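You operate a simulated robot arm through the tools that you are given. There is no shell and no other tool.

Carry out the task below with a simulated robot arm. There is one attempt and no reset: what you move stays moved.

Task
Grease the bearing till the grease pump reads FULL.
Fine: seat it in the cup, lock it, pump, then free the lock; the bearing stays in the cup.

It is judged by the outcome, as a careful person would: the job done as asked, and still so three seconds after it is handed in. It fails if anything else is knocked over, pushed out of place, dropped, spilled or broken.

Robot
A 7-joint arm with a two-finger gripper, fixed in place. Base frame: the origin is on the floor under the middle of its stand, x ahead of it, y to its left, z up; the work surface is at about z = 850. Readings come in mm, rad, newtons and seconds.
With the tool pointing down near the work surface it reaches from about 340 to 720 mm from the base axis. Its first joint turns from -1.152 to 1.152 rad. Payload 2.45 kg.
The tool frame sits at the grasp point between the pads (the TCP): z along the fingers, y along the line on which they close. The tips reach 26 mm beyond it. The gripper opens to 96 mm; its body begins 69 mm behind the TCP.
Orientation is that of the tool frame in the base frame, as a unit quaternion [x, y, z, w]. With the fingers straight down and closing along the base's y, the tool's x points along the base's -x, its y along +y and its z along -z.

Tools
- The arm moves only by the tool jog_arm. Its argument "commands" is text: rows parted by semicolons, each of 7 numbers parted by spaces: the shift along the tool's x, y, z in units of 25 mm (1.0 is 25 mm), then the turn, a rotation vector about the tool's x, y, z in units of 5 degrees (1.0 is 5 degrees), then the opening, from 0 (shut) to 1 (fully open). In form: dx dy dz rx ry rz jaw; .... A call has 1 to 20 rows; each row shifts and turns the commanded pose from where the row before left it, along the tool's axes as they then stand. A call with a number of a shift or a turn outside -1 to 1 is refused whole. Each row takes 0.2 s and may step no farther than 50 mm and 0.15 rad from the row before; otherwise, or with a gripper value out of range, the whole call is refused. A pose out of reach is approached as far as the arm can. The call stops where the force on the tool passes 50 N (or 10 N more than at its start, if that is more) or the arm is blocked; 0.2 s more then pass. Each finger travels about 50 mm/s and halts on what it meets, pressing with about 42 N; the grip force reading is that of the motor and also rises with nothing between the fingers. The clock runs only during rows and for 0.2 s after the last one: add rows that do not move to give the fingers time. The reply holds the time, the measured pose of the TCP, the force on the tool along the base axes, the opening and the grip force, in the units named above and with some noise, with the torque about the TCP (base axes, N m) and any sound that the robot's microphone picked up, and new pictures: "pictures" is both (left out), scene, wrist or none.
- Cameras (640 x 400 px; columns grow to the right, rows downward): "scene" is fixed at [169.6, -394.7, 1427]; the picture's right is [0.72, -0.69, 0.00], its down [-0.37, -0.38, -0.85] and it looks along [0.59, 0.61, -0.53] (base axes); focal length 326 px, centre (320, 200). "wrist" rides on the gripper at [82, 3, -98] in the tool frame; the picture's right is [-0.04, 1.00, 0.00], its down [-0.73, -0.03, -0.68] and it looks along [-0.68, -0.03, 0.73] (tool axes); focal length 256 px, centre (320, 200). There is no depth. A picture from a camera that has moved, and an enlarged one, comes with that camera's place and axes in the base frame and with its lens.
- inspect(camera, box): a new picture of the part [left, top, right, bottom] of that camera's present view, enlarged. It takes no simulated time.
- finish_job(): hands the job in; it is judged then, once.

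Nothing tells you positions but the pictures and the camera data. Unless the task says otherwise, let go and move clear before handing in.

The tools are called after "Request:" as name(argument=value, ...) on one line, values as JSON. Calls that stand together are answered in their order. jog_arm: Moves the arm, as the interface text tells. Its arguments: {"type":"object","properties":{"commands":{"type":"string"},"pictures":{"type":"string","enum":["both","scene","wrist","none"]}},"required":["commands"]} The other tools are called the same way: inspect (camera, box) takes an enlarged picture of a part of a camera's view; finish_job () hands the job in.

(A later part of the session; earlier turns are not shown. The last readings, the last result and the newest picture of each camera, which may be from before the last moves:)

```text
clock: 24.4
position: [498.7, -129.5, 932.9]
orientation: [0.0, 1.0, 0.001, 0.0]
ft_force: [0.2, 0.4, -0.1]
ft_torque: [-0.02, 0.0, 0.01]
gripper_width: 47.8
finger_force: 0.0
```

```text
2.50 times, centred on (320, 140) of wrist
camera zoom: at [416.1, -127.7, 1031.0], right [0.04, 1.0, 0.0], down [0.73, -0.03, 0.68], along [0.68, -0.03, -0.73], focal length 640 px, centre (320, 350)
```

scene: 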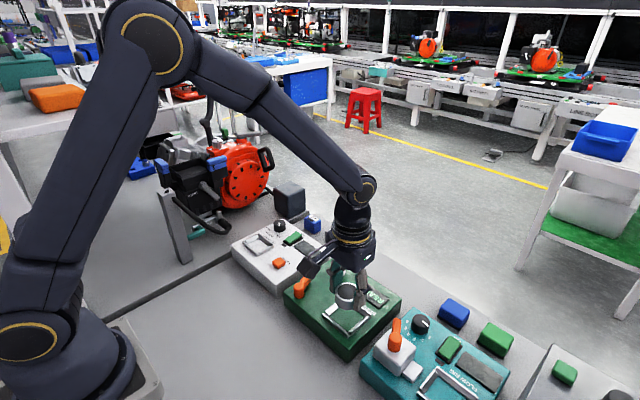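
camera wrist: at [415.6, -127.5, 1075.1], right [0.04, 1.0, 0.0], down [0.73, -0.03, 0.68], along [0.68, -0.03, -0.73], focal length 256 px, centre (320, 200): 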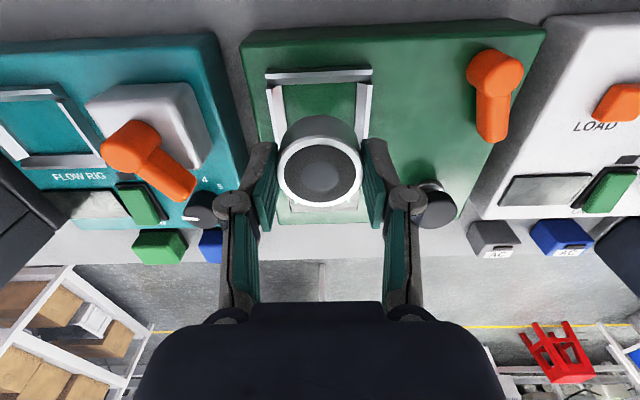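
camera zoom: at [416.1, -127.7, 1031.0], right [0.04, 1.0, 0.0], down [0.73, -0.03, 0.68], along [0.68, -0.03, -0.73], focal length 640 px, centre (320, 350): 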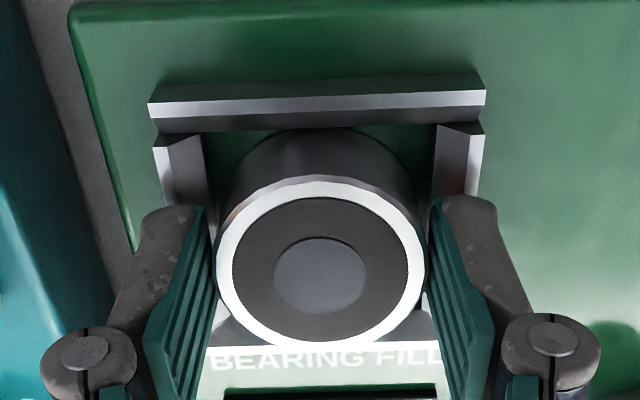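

The bearing dropped the last few millimetres and now sits in the cup. I'll open a bit more and lift straight up to verify that it is seated flat.

Request:
jog_arm(commands="0 0 -0.1 0 0 0 0.53; 0 0 -0.2 0 0 0 0.6; 0 0 -0.6 0 0 0 0.7; 0 0 -1 0 0 0 0.7; 0 0 -1 0 0 0 0.7; 0 0 -1 0 0 0 0.7; 0.5 0 -0.5 0 0 0 0.7; 0 0 0 0 0 0 0.7", pictures="both")

Request:
inspect(camera="scene", box=[320, 290, 370, 340])

Request:
inspect(camera="wrist", box=[240, 40, 400, 180])

Request:
inspect(camera="wrist", box=[390, 20, 560, 230])

```text
clock: 26.2
position: [485.6, -129.7, 1043.2]
orientation: [0.0, 1.0, -0.001, 0.0]
ft_force: [0.4, -0.3, 0.4]
ft_torque: [-0.02, -0.01, -0.01]
gripper_width: 67.3
finger_force: 0.0
camera wrist: at [403.8, -126.9, 1141.3], right [0.04, 1.0, 0.0], down [0.73, -0.03, 0.68], along [0.68, -0.03, -0.73], focal length 256 px, centre (320, 200)
```

scene: 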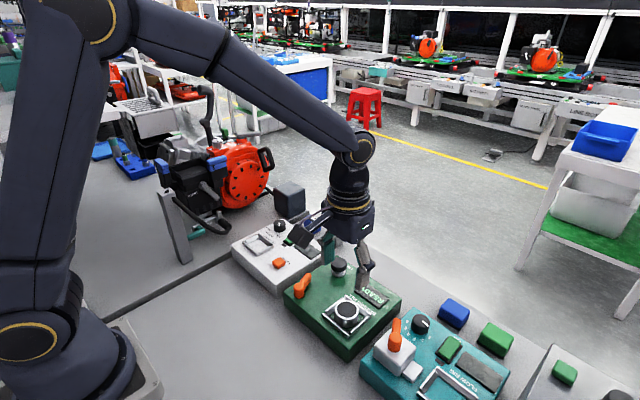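
wrist: 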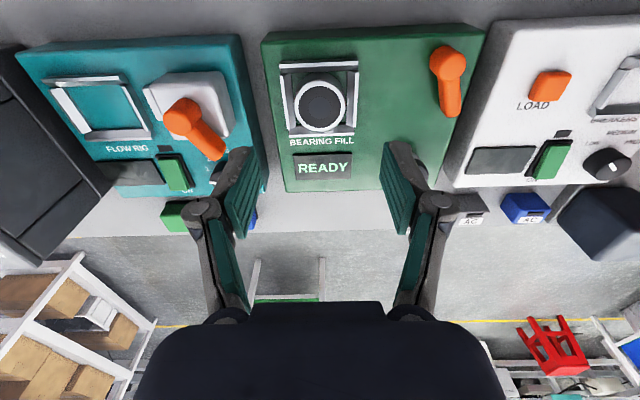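

```text
8.00 times, centred on (345, 315) of scene
camera zoom: at [169.6, -394.7, 1427.0], right [0.72, -0.69, 0.0], down [-0.37, -0.38, -0.85], along [0.59, 0.61, -0.53], focal length 2606 px, centre (120, -720)
```

zoom: 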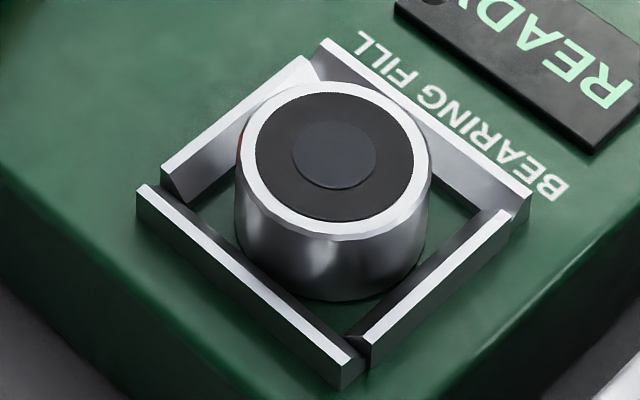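

```text
2.86 times, centred on (320, 110) of wrist
camera zoom: at [403.8, -126.9, 1141.3], right [0.04, 1.0, 0.0], down [0.73, -0.03, 0.68], along [0.68, -0.03, -0.73], focal length 731 px, centre (320, 457)
```

zoom: 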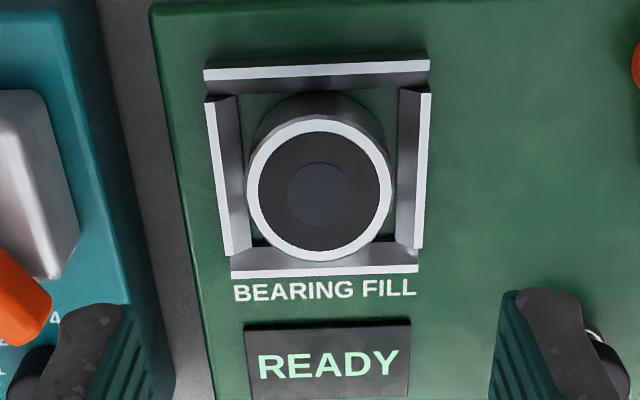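

```text
1.90 times, centred on (475, 125) of wrist
camera zoom: at [403.8, -126.9, 1141.3], right [0.04, 1.0, 0.0], down [0.73, -0.03, 0.68], along [0.68, -0.03, -0.73], focal length 488 px, centre (25, 343)
```

zoom: 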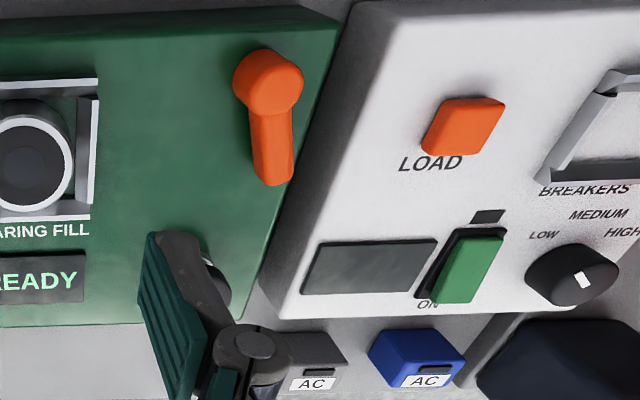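

The bearing sits flat inside the cup. Next is the orange lock lever at roughly (466, -28), so I'll move over for a closer look at it and the plunger.

Request:
jog_arm(commands="0.5 0.9 0.2 0 0 0 0.7; 0.5 0.9 0.3 0 0 0 0.7; 0.5 0.9 0.3 0 0 0 0.7; 0.5 0.9 0.3 0 0 0 0.7; 0.2 0.6 0.2 0 0 0 0.7; 0 0 0 0 0 0 0.7", pictures="both")

Request:
inspect(camera="wrist", box=[220, 60, 420, 220])

Request:
inspect(camera="scene", box=[280, 250, 360, 310])

```text
clock: 27.6
position: [430.2, -23.6, 1010.0]
orientation: [0.0, 1.0, 0.0, 0.0]
ft_force: [0.1, -0.5, 0.1]
ft_torque: [-0.02, -0.01, 0.0]
gripper_width: 67.3
finger_force: 0.0
camera wrist: at [347.8, -22.3, 1108.6], right [0.04, 1.0, 0.0], down [0.73, -0.03, 0.68], along [0.68, -0.03, -0.73], focal length 256 px, centre (320, 200)
```

scene: 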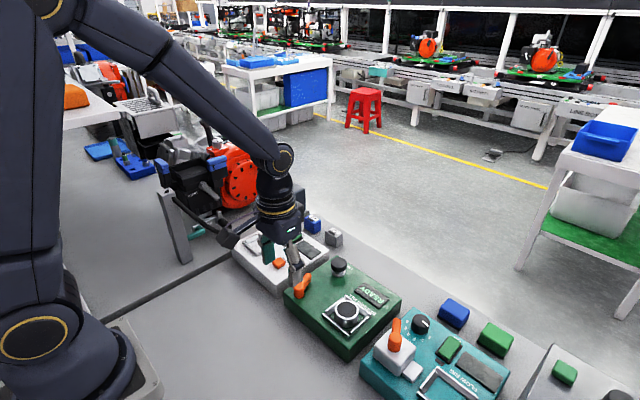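
wrist: 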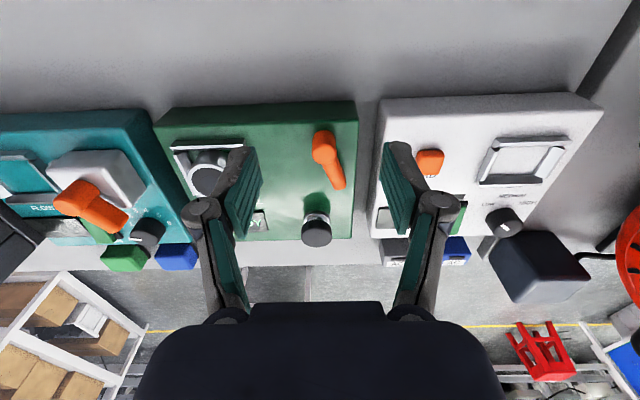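

```text
2.50 times, centred on (320, 140) of wrist
camera zoom: at [347.8, -22.3, 1108.6], right [0.04, 1.0, 0.0], down [0.73, -0.03, 0.68], along [0.68, -0.03, -0.73], focal length 640 px, centre (320, 350)
```

zoom: 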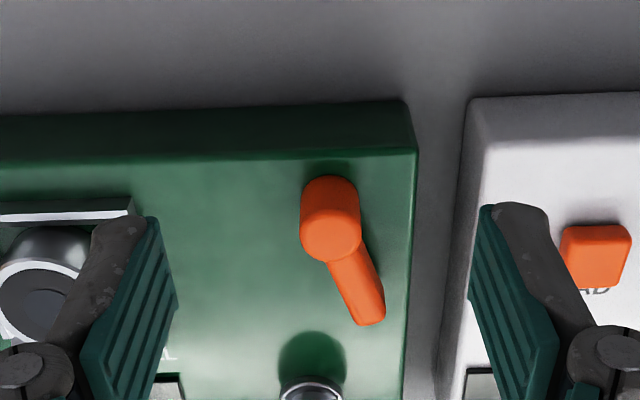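

```text
6.67 times, centred on (320, 280) of scene
camera zoom: at [169.6, -394.7, 1427.0], right [0.72, -0.69, 0.0], down [-0.37, -0.38, -0.85], along [0.59, 0.61, -0.53], focal length 2172 px, centre (320, -333)
```

zoom: 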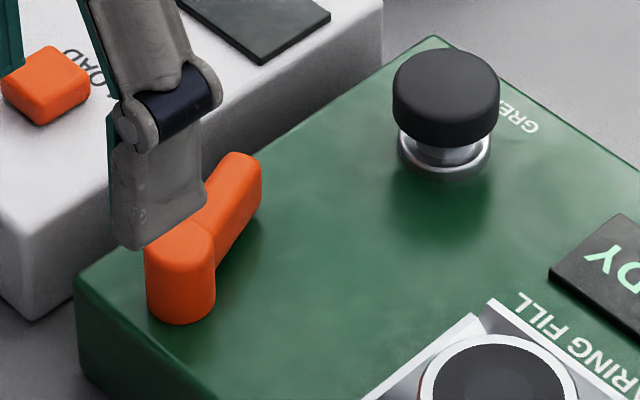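

The lever pivots near (467, -24), its top is around z = 922, and its arm points to about +x, 22° toward +y. I'll rotate the gripper to line up with the arm, narrow the jaws to straddle it, and check from above before lowering.

Request:
jog_arm(commands="-0.85 0.15 0.3 0 0 0 0.5; -0.85 0.15 0.3 0 0 0 0.3; -0.83 0.16 0.4 0 0 0 0.3; 0 0 0 0 0 -0.9 0.3; 0 0 0 0 0 -0.9 0.3; 0 0 0 0 0 -0.9 0.3; 0 0 0 0 0 -0.9 0.3; 0 0 0.2 0 0 -0.8 0.3; 0 0 0 0 0 0 0.3", pictures="both")

Request:
inspect(camera="wrist", box=[220, 60, 420, 220])

Request:
inspect(camera="scene", box=[270, 240, 350, 310])

```text
clock: 29.6
position: [494.3, -14.9, 981.2]
orientation: [-0.192, 0.981, 0.0, 0.0]
ft_force: [-0.1, -0.6, -0.7]
ft_torque: [0.04, 0.01, 0.02]
gripper_width: 28.9
finger_force: 0.1
camera wrist: at [416.7, -42.2, 1079.0], right [-0.34, 0.94, 0.0], down [0.69, 0.25, 0.68], along [0.64, 0.23, -0.73], focal length 256 px, centre (320, 200)
```

scene: 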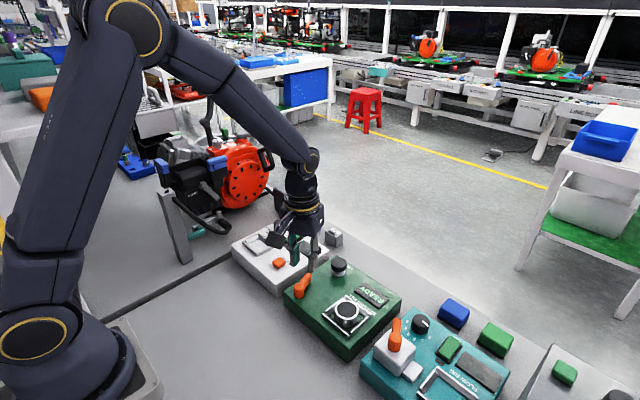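
wrist: 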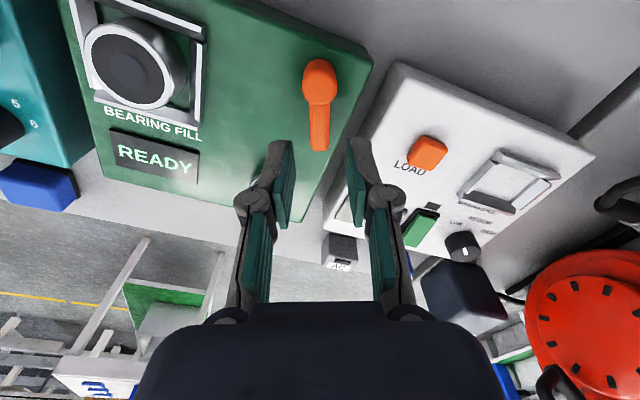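

```text
2.50 times, centred on (320, 140) of wrist
camera zoom: at [416.7, -42.2, 1079.0], right [-0.34, 0.94, 0.0], down [0.69, 0.25, 0.68], along [0.64, 0.23, -0.73], focal length 640 px, centre (320, 350)
```

zoom: 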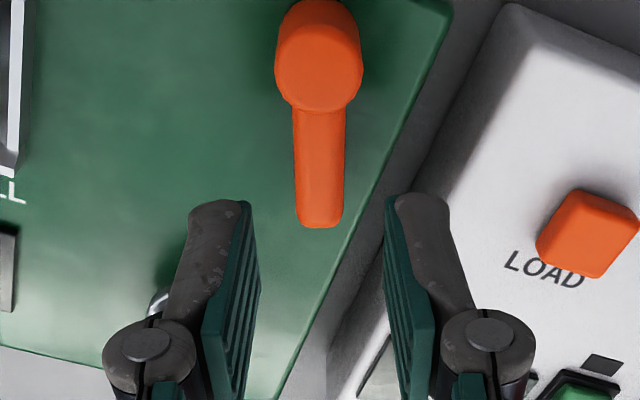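

```text
5.71 times, centred on (310, 275) of scene
camera zoom: at [169.6, -394.7, 1427.0], right [0.72, -0.69, 0.0], down [-0.37, -0.38, -0.85], along [0.59, 0.61, -0.53], focal length 1862 px, centre (377, -229)
```

zoom: 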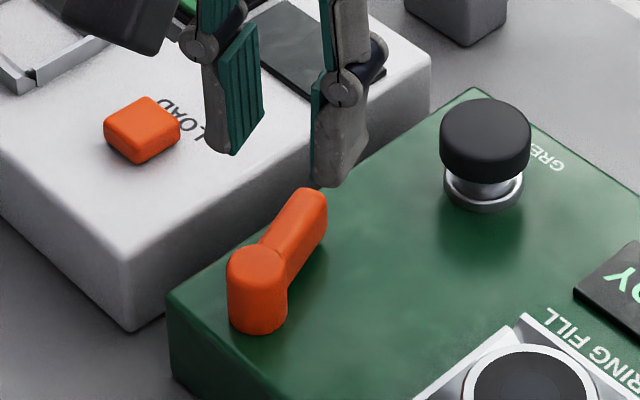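

The jaws straddle the lever arm with about 8 mm clearance each side. I'll lower so the tips sit just above the machine top.

Request:
jog_arm(commands="0 0 0.7 0 0 0 0.3; 0 0 0.7 0 0 0 0.3; 0 0 0.4 0 0 0 0.3; 0 0 0.2 0 0 0 0.3; 0 0 0 0 0 0 0.3", pictures="both")

Request:
inspect(camera="wrist", box=[220, 60, 420, 220])

Request:
inspect(camera="scene", box=[270, 240, 350, 310])

```text
clock: 30.8
position: [493.7, -13.3, 930.8]
orientation: [-0.191, 0.982, 0.0, 0.0]
ft_force: [0.0, -0.5, -0.4]
ft_torque: [-0.01, -0.02, -0.01]
gripper_width: 28.7
finger_force: 0.0
camera wrist: at [416.9, -41.6, 1028.8], right [-0.34, 0.94, 0.0], down [0.69, 0.25, 0.68], along [0.64, 0.23, -0.73], focal length 256 px, centre (320, 200)
```

scene: 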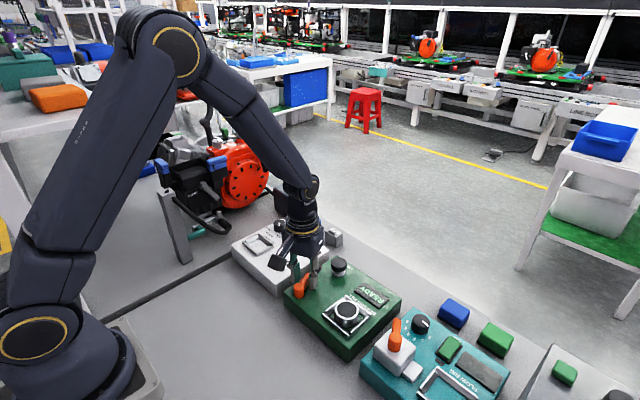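
wrist: 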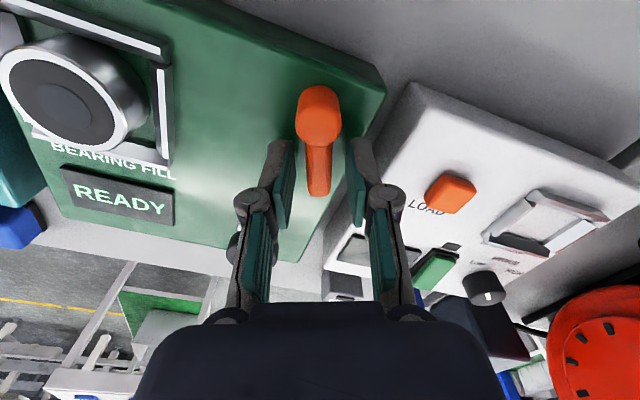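

```text
2.50 times, centred on (320, 140) of wrist
camera zoom: at [416.9, -41.6, 1028.8], right [-0.34, 0.94, 0.0], down [0.69, 0.25, 0.68], along [0.64, 0.23, -0.73], focal length 640 px, centre (320, 350)
```

zoom: 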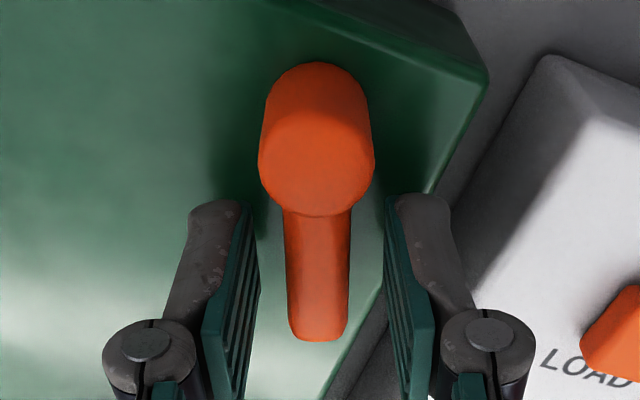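

```text
5.71 times, centred on (310, 275) of scene
camera zoom: at [169.6, -394.7, 1427.0], right [0.72, -0.69, 0.0], down [-0.37, -0.38, -0.85], along [0.59, 0.61, -0.53], focal length 1862 px, centre (377, -229)
```

zoom: 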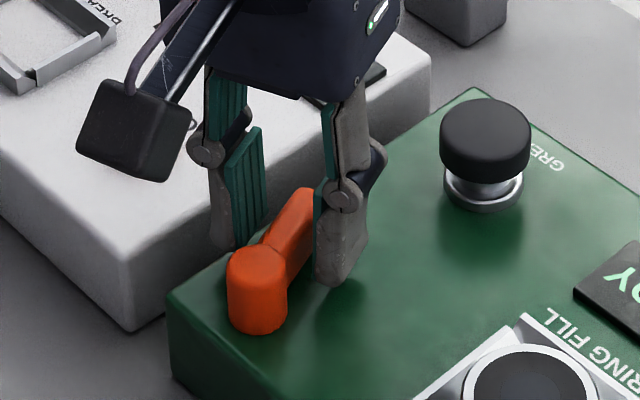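

The tips straddle the arm just above the surface. I'll narrow the jaws to a close cage and try swinging the lever gently toward the cup (clockwise from above), watching the forces.

Request:
jog_arm(commands="0 0 0 0 0 0 0.2; 0 0 0 0 0 0 0.2; 0 0 0 0 0 0 0.2", pictures="none")

Request:
jog_arm(commands="0.004 -0.098 0 0 0 1 0.2; 0.004 -0.098 0 0 0 1 0.2; 0.004 -0.098 0 0 0 1 0.2; 0 0 0 0 0 0 0.2", pictures="wrist")

Request:
inspect(camera="scene", box=[270, 240, 350, 310])

```text
clock: 31.6
position: [493.5, -13.1, 931.1]
orientation: [-0.19, 0.982, -0.001, 0.0]
ft_force: [0.7, -0.2, 0.1]
ft_torque: [0.0, -0.01, -0.01]
gripper_width: 19.2
finger_force: 0.2
```

```text
clock: 32.6
position: [496.6, -22.2, 931.6]
orientation: [-0.061, 0.998, 0.0, 0.0]
ft_force: [0.5, 1.3, 0.3]
ft_torque: [0.01, 0.01, 0.01]
gripper_width: 19.8
finger_force: 0.4
camera wrist: at [414.0, -28.7, 1028.9], right [-0.08, 1.0, 0.0], down [0.73, 0.06, 0.68], along [0.68, 0.05, -0.73], focal length 256 px, centre (320, 200)
```

wrist: 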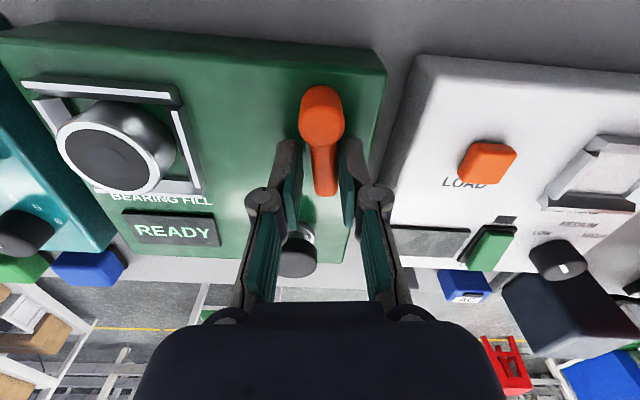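

```text
5.71 times, centred on (310, 275) of scene
camera zoom: at [169.6, -394.7, 1427.0], right [0.72, -0.69, 0.0], down [-0.37, -0.38, -0.85], along [0.59, 0.61, -0.53], focal length 1862 px, centre (377, -229)
```

zoom: 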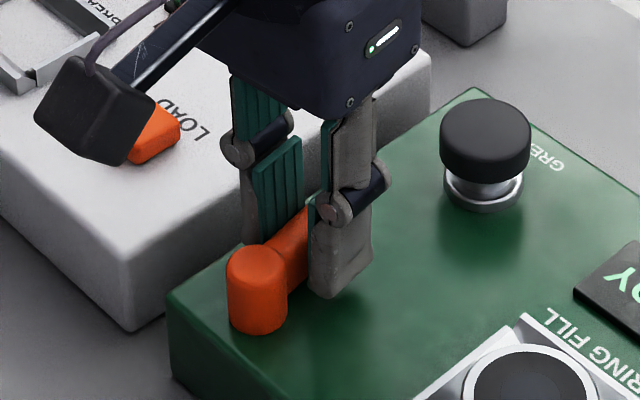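

The lever swings that way easily (about 1 N). I'll continue the arc.

Request:
jog_arm(commands="0.004 -0.098 0 0 0 1 0.2; 0.004 -0.098 0 0 0 1 0.2; 0.004 -0.098 0 0 0 1 0.2; 0.004 -0.098 0 0 0 1 0.2; 0.004 -0.098 0 0 0 1 0.2; 0 0 0 0 0 0 0.2", pictures="wrist")

Request:
inspect(camera="scene", box=[270, 240, 370, 330])

```text
clock: 34.0
position: [495.2, -33.9, 930.6]
orientation: [0.157, 0.988, 0.0, 0.0]
ft_force: [0.8, 0.3, -0.2]
ft_torque: [0.0, -0.04, -0.04]
gripper_width: 19.2
finger_force: 0.1
camera wrist: at [417.7, -6.3, 1028.9], right [0.35, 0.94, 0.0], down [0.69, -0.26, 0.68], along [0.64, -0.24, -0.73], focal length 256 px, centre (320, 200)
```

wrist: 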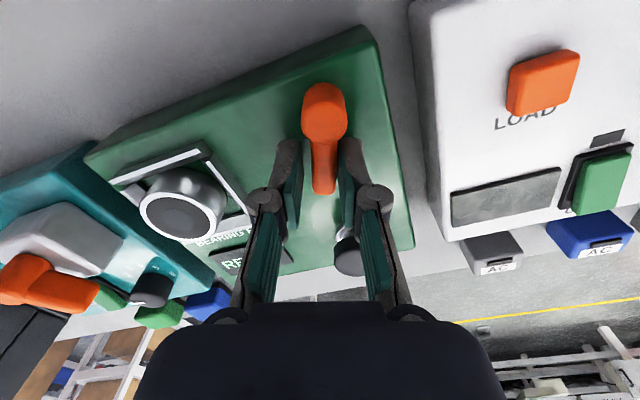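

```text
4.44 times, centred on (320, 285) of scene
camera zoom: at [169.6, -394.7, 1427.0], right [0.72, -0.69, 0.0], down [-0.37, -0.38, -0.85], along [0.59, 0.61, -0.53], focal length 1448 px, centre (320, -178)
```

zoom: 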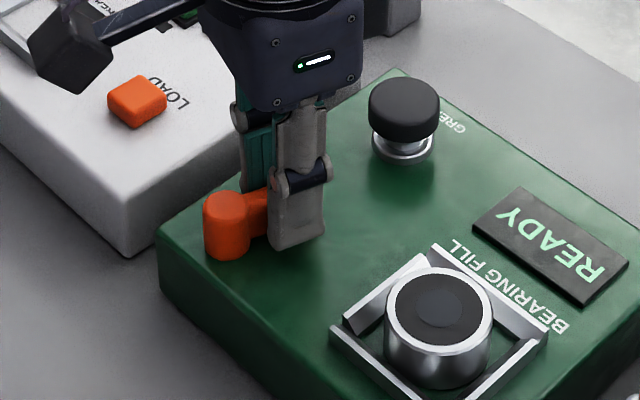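

Request:
jog_arm(commands="0.004 -0.098 0 0 0 1 0.2; 0.004 -0.098 0 0 0 1 0.2; 0.004 -0.098 0 0 0 1 0.2; 0.004 -0.098 0 0 0 1 0.2; 0.004 -0.098 0 0 0 1 0.2; 0 0 0 0 0 0 0.2", pictures="wrist")

Request:
inspect(camera="scene", box=[270, 240, 370, 330])

```text
clock: 35.4
position: [488.6, -45.0, 931.6]
orientation: [0.366, 0.931, 0.001, 0.001]
ft_force: [2.8, 6.0, 0.9]
ft_torque: [0.16, -0.06, 0.09]
gripper_width: 22.9
finger_force: 2.8
camera wrist: at [430.6, 13.8, 1029.0], right [0.71, 0.7, 0.0], down [0.52, -0.52, 0.68], along [0.48, -0.48, -0.73], focal length 256 px, centre (320, 200)
```

wrist: 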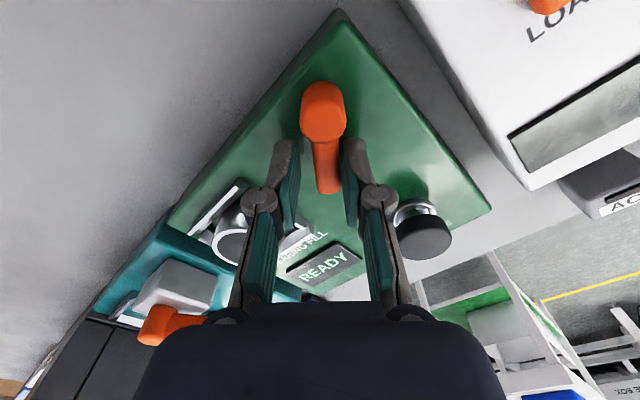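

```text
4.44 times, centred on (320, 285) of scene
camera zoom: at [169.6, -394.5, 1427.0], right [0.72, -0.69, 0.0], down [-0.37, -0.38, -0.85], along [0.59, 0.61, -0.53], focal length 1448 px, centre (320, -178)
```

zoom: 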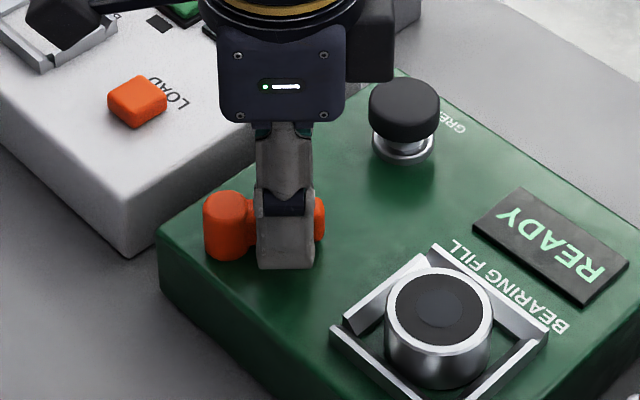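

The lever has turned about 60° and resistance has started to rise (about 6 N). I'll nudge slightly more to tell a stop from a detent.

Request:
jog_arm(commands="0.002 -0.049 0 0 0 0.5 0.2; 0 0 0 0 0 0 0.2", pictures="none")

Request:
jog_arm(commands="0.002 -0.049 0 0 0 0.5 0.2; 0 0 0 0 0 0 0.2", pictures="wrist")

Request:
inspect(camera="scene", box=[270, 240, 400, 350])

```text
clock: 36.0
position: [487.1, -44.9, 932.6]
orientation: [0.386, 0.922, 0.0, 0.001]
ft_force: [3.6, 11.9, -0.8]
ft_torque: [0.28, -0.11, 0.21]
gripper_width: 26.4
finger_force: 5.4
```

```text
clock: 36.6
position: [486.6, -44.9, 931.7]
orientation: [0.406, 0.914, 0.0, 0.0]
ft_force: [5.2, 18.3, -1.9]
ft_torque: [0.47, -0.08, 0.33]
gripper_width: 29.1
finger_force: 7.8
camera wrist: at [433.8, 17.1, 1028.9], right [0.77, 0.64, 0.0], down [0.47, -0.56, 0.68], along [0.43, -0.52, -0.73], focal length 256 px, centre (320, 200)
```

wrist: 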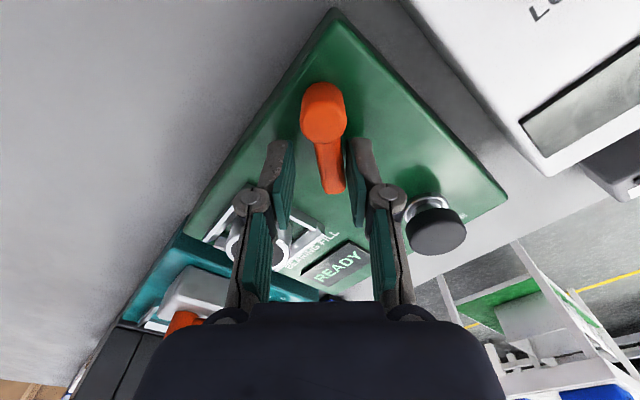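

```text
3.64 times, centred on (335, 295) of scene
camera zoom: at [169.8, -394.3, 1427.1], right [0.72, -0.69, 0.0], down [-0.37, -0.38, -0.85], along [0.59, 0.61, -0.53], focal length 1185 px, centre (266, -146)
```

zoom: 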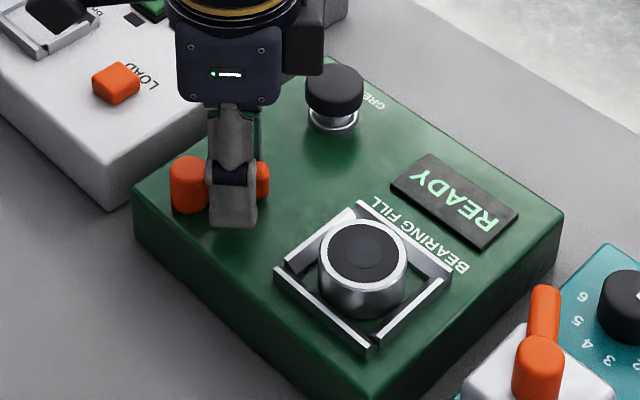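

The force climbs with no further motion, so that is a firm stop: the lever is at its locked end. I'll back off to zero force, widen the jaws and lift clear, then check the lever angle and display.

Request:
jog_arm(commands="-0.002 0.049 0 0 0 -0.5 0.25; -0.002 0.049 0 0 0 -0.5 0.25; -0.002 0.049 0 0 0 -0.5 0.3; 0 0 0 0 0 0 0.3; 0 0 0 0 0 0 0.35; 0 0 -0.5 0 0 0 0.35; 0 0 -1 0 0 0 0.35; 0 0 -1 0 0 0 0.35; 0 0 0 0 0 0 0.35", pictures="both")

Request:
inspect(camera="scene", box=[270, 240, 400, 350])

Request:
inspect(camera="wrist", box=[180, 40, 480, 240])

```text
clock: 38.6
position: [487.8, -44.1, 994.2]
orientation: [0.346, 0.938, 0.0, 0.0]
ft_force: [-0.4, -0.3, -0.1]
ft_torque: [-0.02, -0.02, 0.0]
gripper_width: 33.5
finger_force: 0.0
camera wrist: at [428.5, 10.6, 1091.8], right [0.68, 0.73, 0.0], down [0.54, -0.5, 0.68], along [0.5, -0.46, -0.73], focal length 256 px, centre (320, 200)
```

scene: 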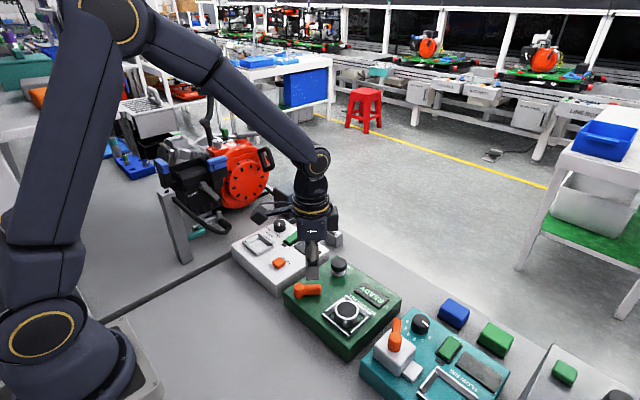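
wrist: 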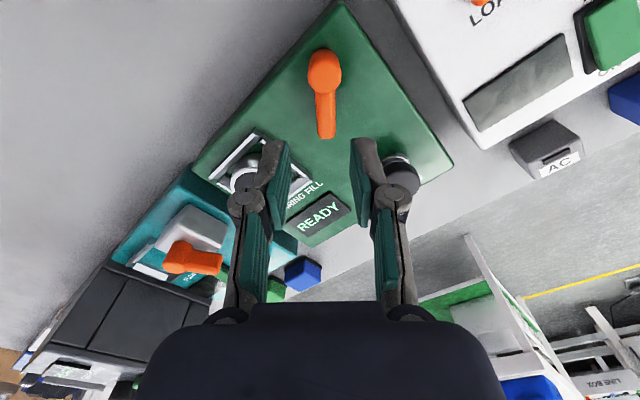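

```text
3.64 times, centred on (335, 295) of scene
camera zoom: at [169.6, -394.7, 1427.0], right [0.72, -0.69, 0.0], down [-0.37, -0.38, -0.85], along [0.59, 0.61, -0.53], focal length 1185 px, centre (266, -146)
```

zoom: 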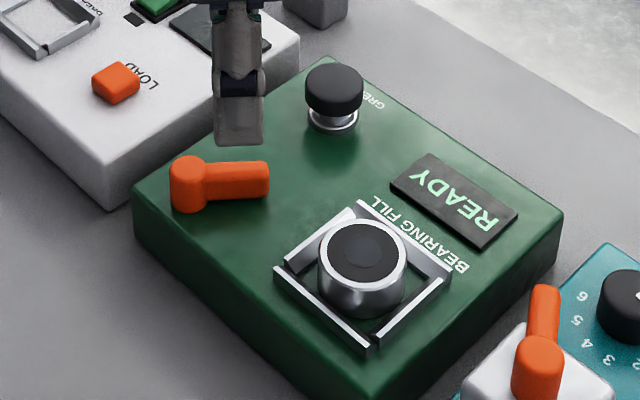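

```text
2.00 times, centred on (330, 140) of wrist
camera zoom: at [428.5, 10.6, 1091.8], right [0.68, 0.73, 0.0], down [0.54, -0.5, 0.68], along [0.5, -0.46, -0.73], focal length 512 px, centre (300, 320)
```

zoom: 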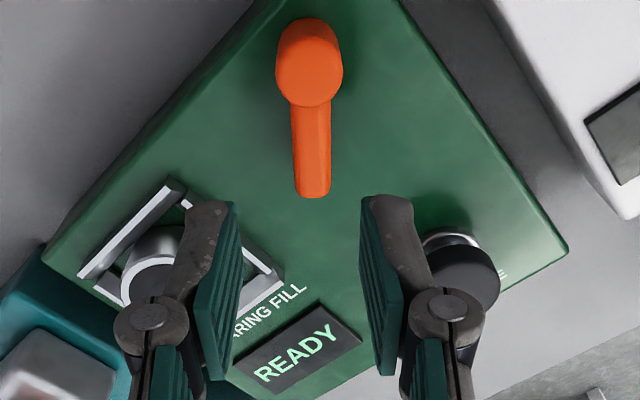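

The lever now points diagonally toward the cup. I'll check that the machine itself did not shift, comparing with my earlier identical zoom.

Request:
inspect(camera="scene", box=[280, 250, 360, 310])

Request:
inspect(camera="scene", box=[320, 290, 370, 340])

```text
6.67 times, centred on (320, 280) of scene
camera zoom: at [169.6, -394.7, 1427.0], right [0.72, -0.69, 0.0], down [-0.37, -0.38, -0.85], along [0.59, 0.61, -0.53], focal length 2172 px, centre (320, -333)
```

zoom: 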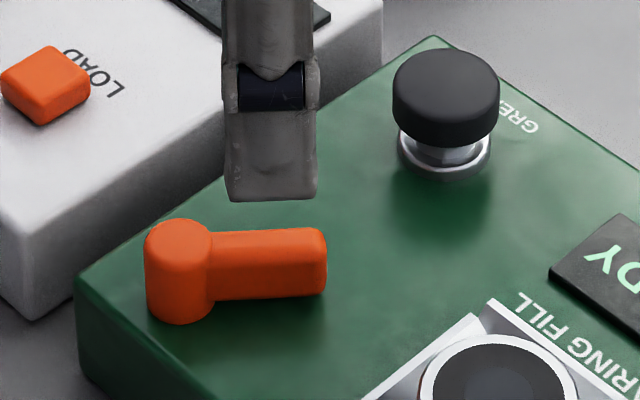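

```text
8.00 times, centred on (345, 315) of scene
camera zoom: at [169.6, -394.7, 1427.0], right [0.72, -0.69, 0.0], down [-0.37, -0.38, -0.85], along [0.59, 0.61, -0.53], focal length 2606 px, centre (120, -720)
```

zoom: 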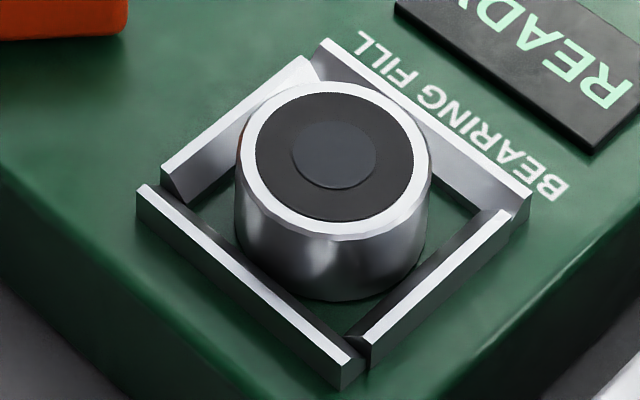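

The machine has not moved and the lever turned about 62°. Before pumping I'll confirm that it's a real stop, with a firmer push using the closed fingers on the lever's trailing side.

Request:
jog_arm(commands="0 0.44 0 0 0 0 0.1; 0 0.44 0 0 0 0 0; 0 0 1 0 0 0 0; 0 0 1 0 0 0 0; 0 0 0.5 0 0 0 0; 0 -0.1 0 0 0 0 0; 0 -0.06 0 0 0 0 0; 0 0 0 0 0 0 0", pictures="wrist")

Request:
jog_arm(commands="0 -0.06 0 0 0 0 0; 0 0 0 0 0 0 0", pictures="none")

Request:
jog_arm(commands="0 -0.06 0 0 0 0 0; 0 0 0 0 0 0 0", pictures="none")

Request:
inspect(camera="scene", box=[280, 250, 360, 310])

```text
clock: 40.4
position: [502.9, -26.6, 932.0]
orientation: [0.345, 0.939, 0.002, 0.002]
ft_force: [19.2, 25.4, -0.8]
ft_torque: [0.39, -0.28, -0.31]
gripper_width: 0.0
finger_force: 28.2
camera wrist: at [441.9, 27.4, 1028.9], right [0.68, 0.74, 0.01], down [0.54, -0.5, 0.68], along [0.5, -0.46, -0.73], focal length 256 px, centre (320, 200)
```

wrist: 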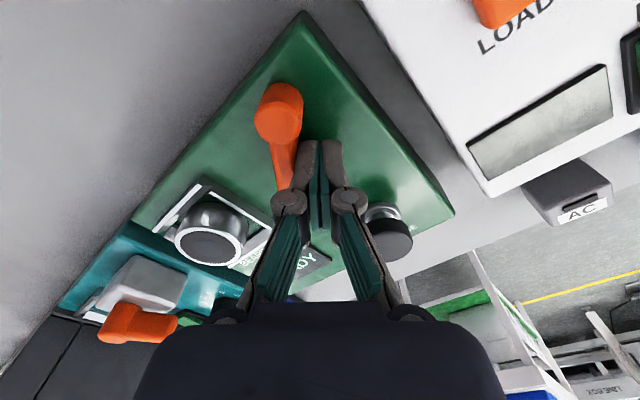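

```text
clock: 41.0
position: [502.6, -27.0, 931.8]
orientation: [0.344, 0.939, 0.003, 0.003]
ft_force: [26.8, 31.3, 0.3]
ft_torque: [0.41, -0.32, -0.42]
gripper_width: 0.0
finger_force: 28.6
```

```text
clock: 41.6
position: [503.4, -26.8, 931.9]
orientation: [0.344, 0.939, 0.004, 0.003]
ft_force: [31.3, 35.1, -1.4]
ft_torque: [0.52, -0.46, -0.45]
gripper_width: 0.1
finger_force: 28.7
```

```text
6.67 times, centred on (320, 280) of scene
camera zoom: at [170.4, -393.8, 1427.2], right [0.72, -0.69, 0.0], down [-0.37, -0.38, -0.85], along [0.59, 0.61, -0.53], focal length 2172 px, centre (320, -333)
```

zoom: 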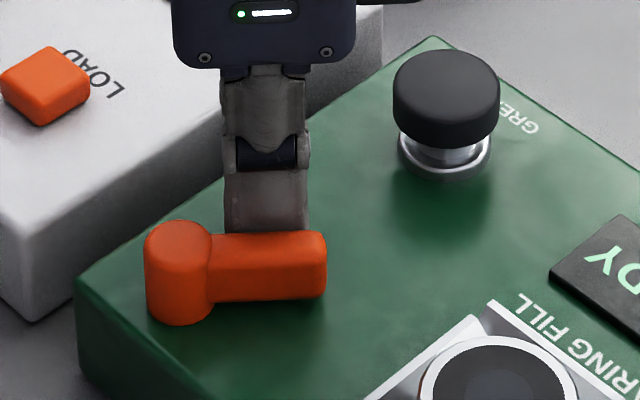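

The lever held firm at about 47 N, so it is fully at its locked stop. I'll back off, lift, turn the gripper straight and open it to look at the grease plunger.

Request:
jog_arm(commands="0 0.3 0 0 0 0 0; 0 0.3 0 0 0 0 0; 0 0 -1 0 0 0 0.2; 0 0 -1 0 0 0 0.5; 0 0 -0.8 0 0 -0.9 0.7; 0 0 0 0 0 -0.9 0.9; 0 0 0 0 0 -0.9 1; 0 0 0 0 0 -0.9 1; 0 0 0 0 0 -0.9 1; 0 0 0 0 0 -0.9 1; 0 0 0 0 0 -0.9 1; 0 0 0 0 0 -0.9 1; 0 0 0 0 0 -0.9 1; 0.34 -0.85 0 0 0 0 1; 0 0 0 0 0 0 1", pictures="both")

Request:
inspect(camera="wrist", box=[220, 110, 420, 250])

Request:
inspect(camera="scene", box=[310, 240, 370, 300])

```text
clock: 44.8
position: [498.7, -41.9, 1001.6]
orientation: [0.0, 1.0, 0.0, 0.0]
ft_force: [0.2, -0.7, -0.2]
ft_torque: [0.01, -0.01, 0.0]
gripper_width: 96.2
finger_force: 0.0
camera wrist: at [417.0, -39.2, 1099.3], right [0.04, 1.0, 0.0], down [0.73, -0.03, 0.68], along [0.68, -0.03, -0.73], focal length 256 px, centre (320, 200)
```

scene: 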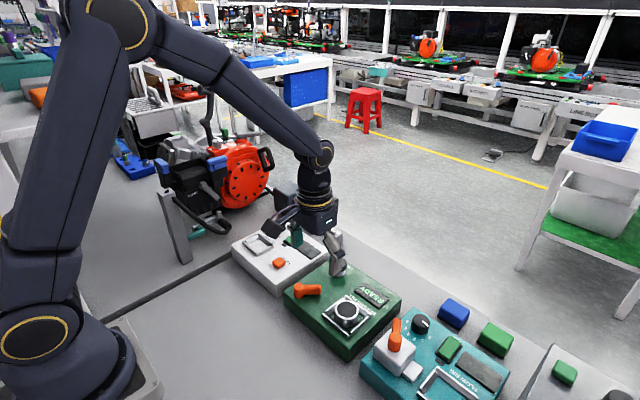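
wrist: 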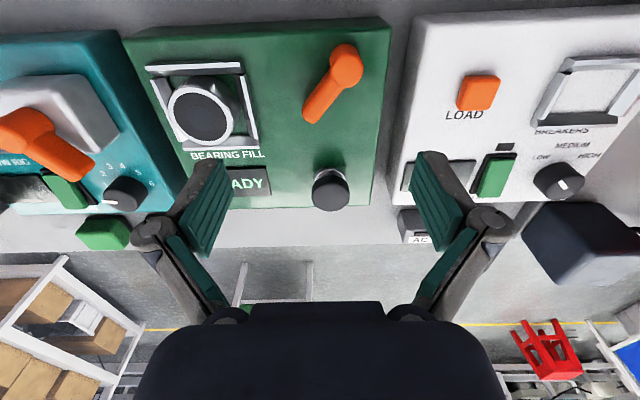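

```text
2.86 times, centred on (320, 180) of wrist
camera zoom: at [417.0, -39.2, 1099.3], right [0.04, 1.0, 0.0], down [0.73, -0.03, 0.68], along [0.68, -0.03, -0.73], focal length 731 px, centre (320, 257)
```

zoom: 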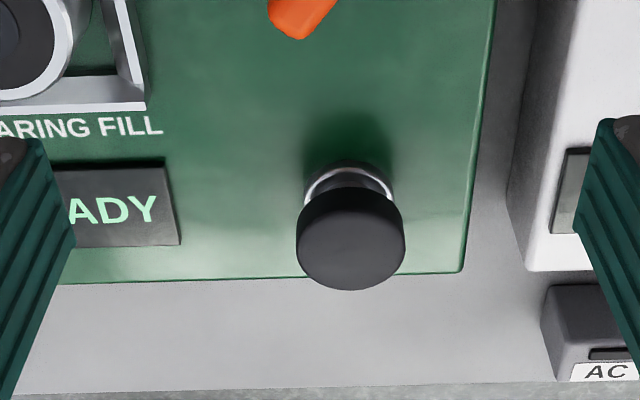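

```text
6.67 times, centred on (340, 270) of scene
camera zoom: at [169.6, -394.7, 1427.0], right [0.72, -0.69, 0.0], down [-0.37, -0.38, -0.85], along [0.59, 0.61, -0.53], focal length 2172 px, centre (187, -267)
```

zoom: 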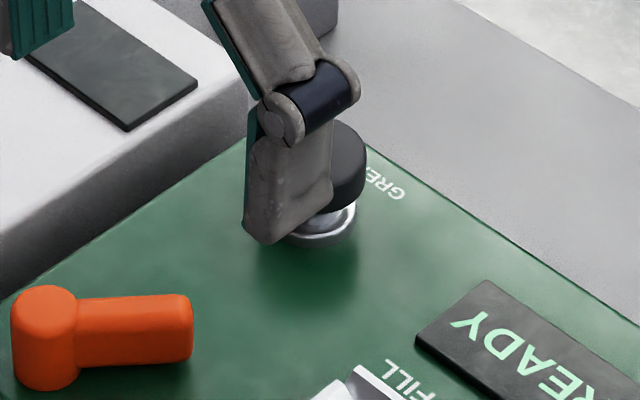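

The plunger's axis is near (574, -35) with its cap top at about z = 928. I'll close the fingers, move over it and come down to just above the cap.

Request:
jog_arm(commands="-0.99 0.08 0 0 0 0 0.6; -0.99 0.08 0 0 0 0 0.3; -0.98 0.074 0 0 0 0 0; 0 0 0.6 0 0 0 0; 0 0 0.6 0 0 0 0; 0 0 0 0 0 0 0; 0 0 0 0 0 0 0", pictures="both")

Request:
inspect(camera="wrist", box=[220, 110, 420, 250])

Request:
inspect(camera="scene", box=[310, 230, 400, 320])

```text
clock: 46.4
position: [575.6, -37.3, 968.6]
orientation: [0.0, 1.0, 0.0, -0.001]
ft_force: [0.8, 0.0, 0.6]
ft_torque: [0.0, 0.02, 0.0]
gripper_width: 0.0
finger_force: 28.2
camera wrist: at [492.1, -34.8, 1067.9], right [0.04, 1.0, 0.0], down [0.73, -0.03, 0.68], along [0.68, -0.03, -0.73], focal length 256 px, centre (320, 200)
```

scene: 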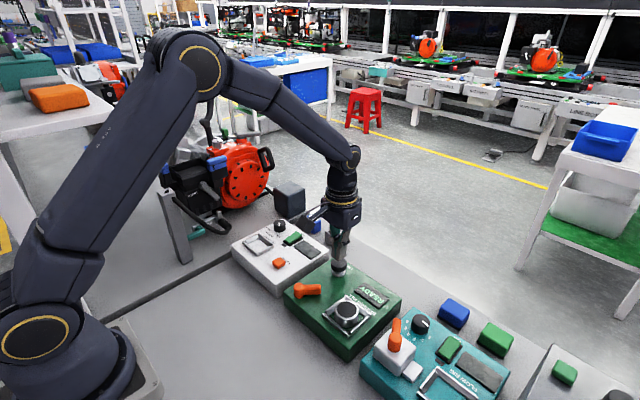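
wrist: 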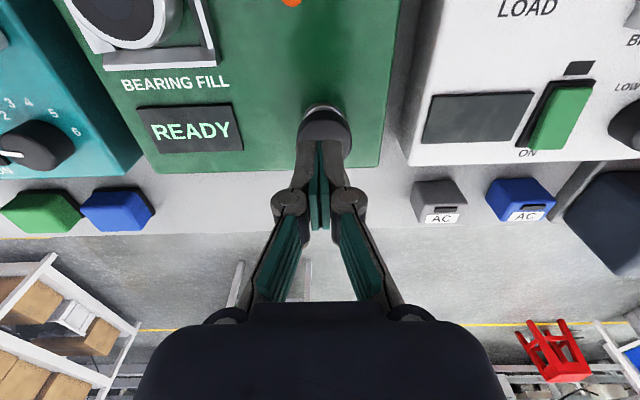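

```text
2.86 times, centred on (320, 180) of wrist
camera zoom: at [492.1, -34.8, 1067.9], right [0.04, 1.0, 0.0], down [0.73, -0.03, 0.68], along [0.68, -0.03, -0.73], focal length 731 px, centre (320, 257)
```

zoom: 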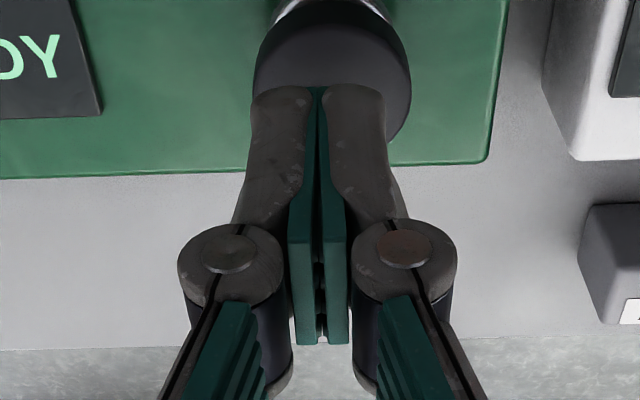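

```text
4.44 times, centred on (355, 275) of scene
camera zoom: at [169.6, -394.7, 1427.0], right [0.72, -0.69, 0.0], down [-0.37, -0.38, -0.85], along [0.59, 0.61, -0.53], focal length 1448 px, centre (164, -133)
```

zoom: 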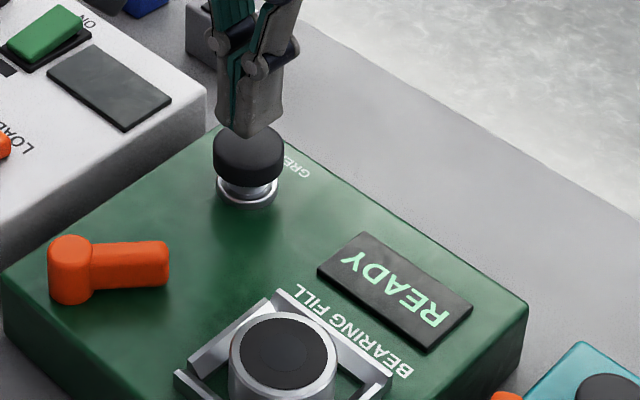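

The closed fingers are centred over the cap. I'll press down in small steps and feel for the stroke.

Request:
jog_arm(commands="0 0.03 0.5 0 0 0 0; 0 0 0.15 0 0 0 0; 0 0 0 0 0 0 0", pictures="none")

Request:
jog_arm(commands="0 0 0.12 0 0 0 0; 0 0 0 0 0 0 0", pictures="none")

Request:
jog_arm(commands="0 0 0.12 0 0 0 0; 0 0 0 0 0 0 0", pictures="none")

Request:
inspect(camera="scene", box=[310, 230, 400, 320])

```text
clock: 47.2
position: [575.5, -36.0, 954.4]
orientation: [0.0, 1.0, 0.0, -0.001]
ft_force: [-0.5, 0.5, -0.7]
ft_torque: [-0.01, -0.05, -0.01]
gripper_width: 0.2
finger_force: 28.5
```

```text
clock: 47.8
position: [574.3, -35.7, 953.1]
orientation: [0.0, 1.0, 0.0, 0.001]
ft_force: [-0.7, 0.6, 0.1]
ft_torque: [-0.04, 0.01, 0.02]
gripper_width: 0.0
finger_force: 28.4
```

```text
clock: 48.4
position: [575.3, -34.9, 947.8]
orientation: [0.0, 1.0, 0.001, 0.0]
ft_force: [0.6, 0.7, 0.9]
ft_torque: [0.0, -0.03, -0.03]
gripper_width: 0.2
finger_force: 28.1
```

```text
4.44 times, centred on (355, 275) of scene
camera zoom: at [169.6, -394.7, 1427.0], right [0.72, -0.69, 0.0], down [-0.37, -0.38, -0.85], along [0.59, 0.61, -0.53], focal length 1448 px, centre (164, -133)
```

zoom: 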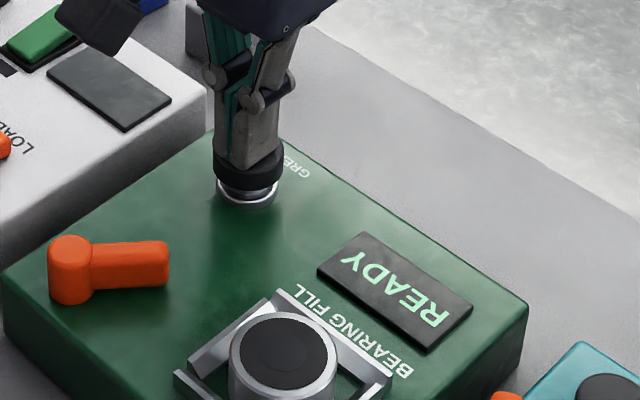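

Request:
jog_arm(commands="0 0 0.1 0 0 0 0; 0 0 0 0 0 0 0", pictures="none")

Request:
jog_arm(commands="0 0 0.1 0 0 0 0; 0 0 0 0 0 0 0", pictures="none")

Request:
inspect(camera="scene", box=[310, 230, 400, 320])

```text
clock: 49.0
position: [575.1, -36.7, 945.6]
orientation: [-0.001, 1.0, 0.0, 0.0]
ft_force: [1.1, 0.0, 2.0]
ft_torque: [-0.01, 0.0, 0.0]
gripper_width: 0.2
finger_force: 28.9
```

```text
clock: 49.6
position: [574.2, -35.5, 945.1]
orientation: [0.0, 1.0, 0.0, 0.0]
ft_force: [-0.9, -0.3, 2.0]
ft_torque: [0.0, -0.01, 0.0]
gripper_width: 5.9
finger_force: 28.7
```

```text
4.44 times, centred on (355, 275) of scene
camera zoom: at [169.5, -394.7, 1427.0], right [0.72, -0.69, 0.0], down [-0.37, -0.38, -0.85], along [0.59, 0.61, -0.53], focal length 1448 px, centre (164, -133)
```

zoom: 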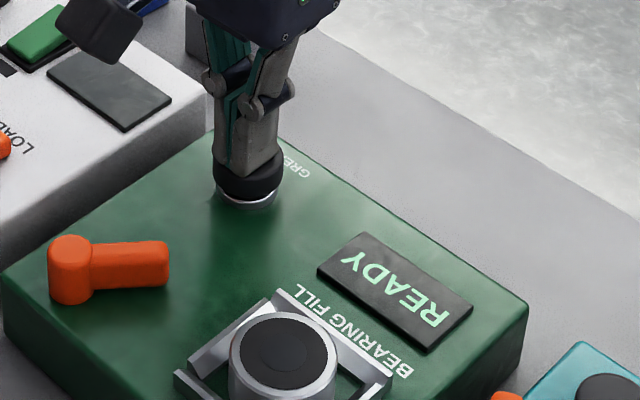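

Request:
jog_arm(commands="0 0 0.08 0 0 0 0; 0 0 0 0 0 0 0", pictures="wrist")

Request:
inspect(camera="scene", box=[310, 230, 400, 320])

Request:
inspect(camera="wrist", box=[220, 110, 420, 250])

```text
clock: 50.2
position: [575.2, -35.1, 943.0]
orientation: [0.0, 1.0, 0.0, 0.0]
ft_force: [-0.7, -0.5, 2.8]
ft_torque: [-0.04, 0.02, 0.0]
gripper_width: 5.8
finger_force: 28.6
camera wrist: at [492.5, -33.0, 1040.0], right [0.04, 1.0, 0.0], down [0.73, -0.03, 0.68], along [0.68, -0.03, -0.73], focal length 256 px, centre (320, 200)
```

wrist: 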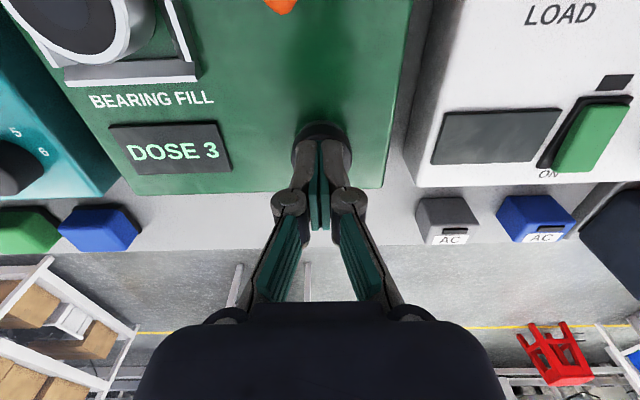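

```text
4.44 times, centred on (355, 275) of scene
camera zoom: at [169.5, -394.7, 1427.0], right [0.72, -0.69, 0.0], down [-0.37, -0.38, -0.85], along [0.59, 0.61, -0.53], focal length 1448 px, centre (164, -133)
```

zoom: 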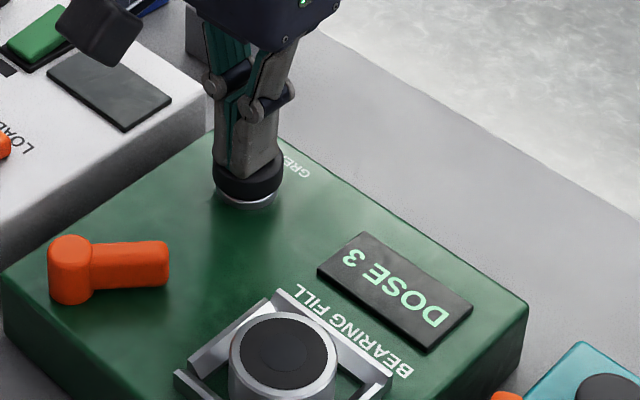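

```text
2.86 times, centred on (320, 180) of wrist
camera zoom: at [492.5, -33.0, 1040.0], right [0.04, 1.0, 0.0], down [0.73, -0.03, 0.68], along [0.68, -0.03, -0.73], focal length 731 px, centre (320, 257)
```

zoom: 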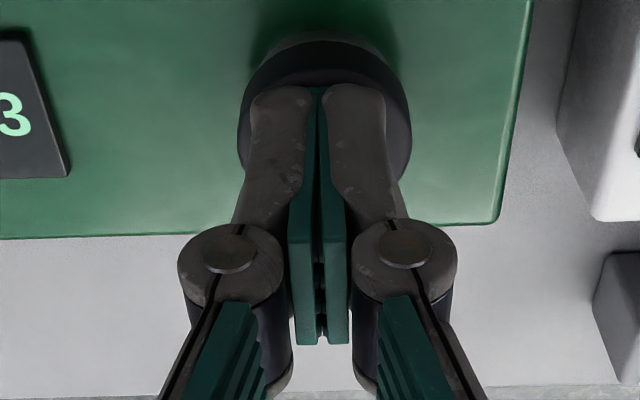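

The pump registered: the display now reads "DOSE 3". I'll let the plunger rise and check the display before the next stroke, one stroke at a time so I don't overfill.

Request:
jog_arm(commands="0 0 -0.3 0 0 0 0; 0 0 -0.3 0 0 0 0; 0 0 -0.1 0 0 0 0; 0 0 0 0 0 0 0; 0 0 0 0 0 0 0", pictures="none")

Request:
inspect(camera="scene", box=[310, 230, 400, 320])

```text
clock: 51.4
position: [574.2, -34.7, 959.3]
orientation: [0.0, 1.0, 0.0, 0.0]
ft_force: [-0.1, -0.2, 0.1]
ft_torque: [0.01, 0.01, 0.02]
gripper_width: 0.0
finger_force: 27.9
```

```text
4.44 times, centred on (355, 275) of scene
camera zoom: at [169.6, -394.7, 1427.0], right [0.72, -0.69, 0.0], down [-0.37, -0.38, -0.85], along [0.59, 0.61, -0.53], focal length 1448 px, centre (164, -133)
```

zoom: 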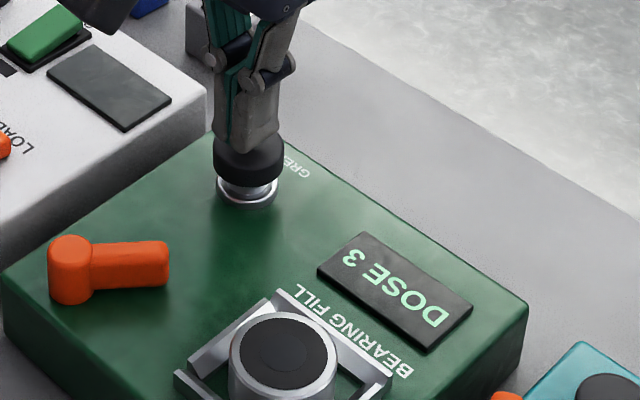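

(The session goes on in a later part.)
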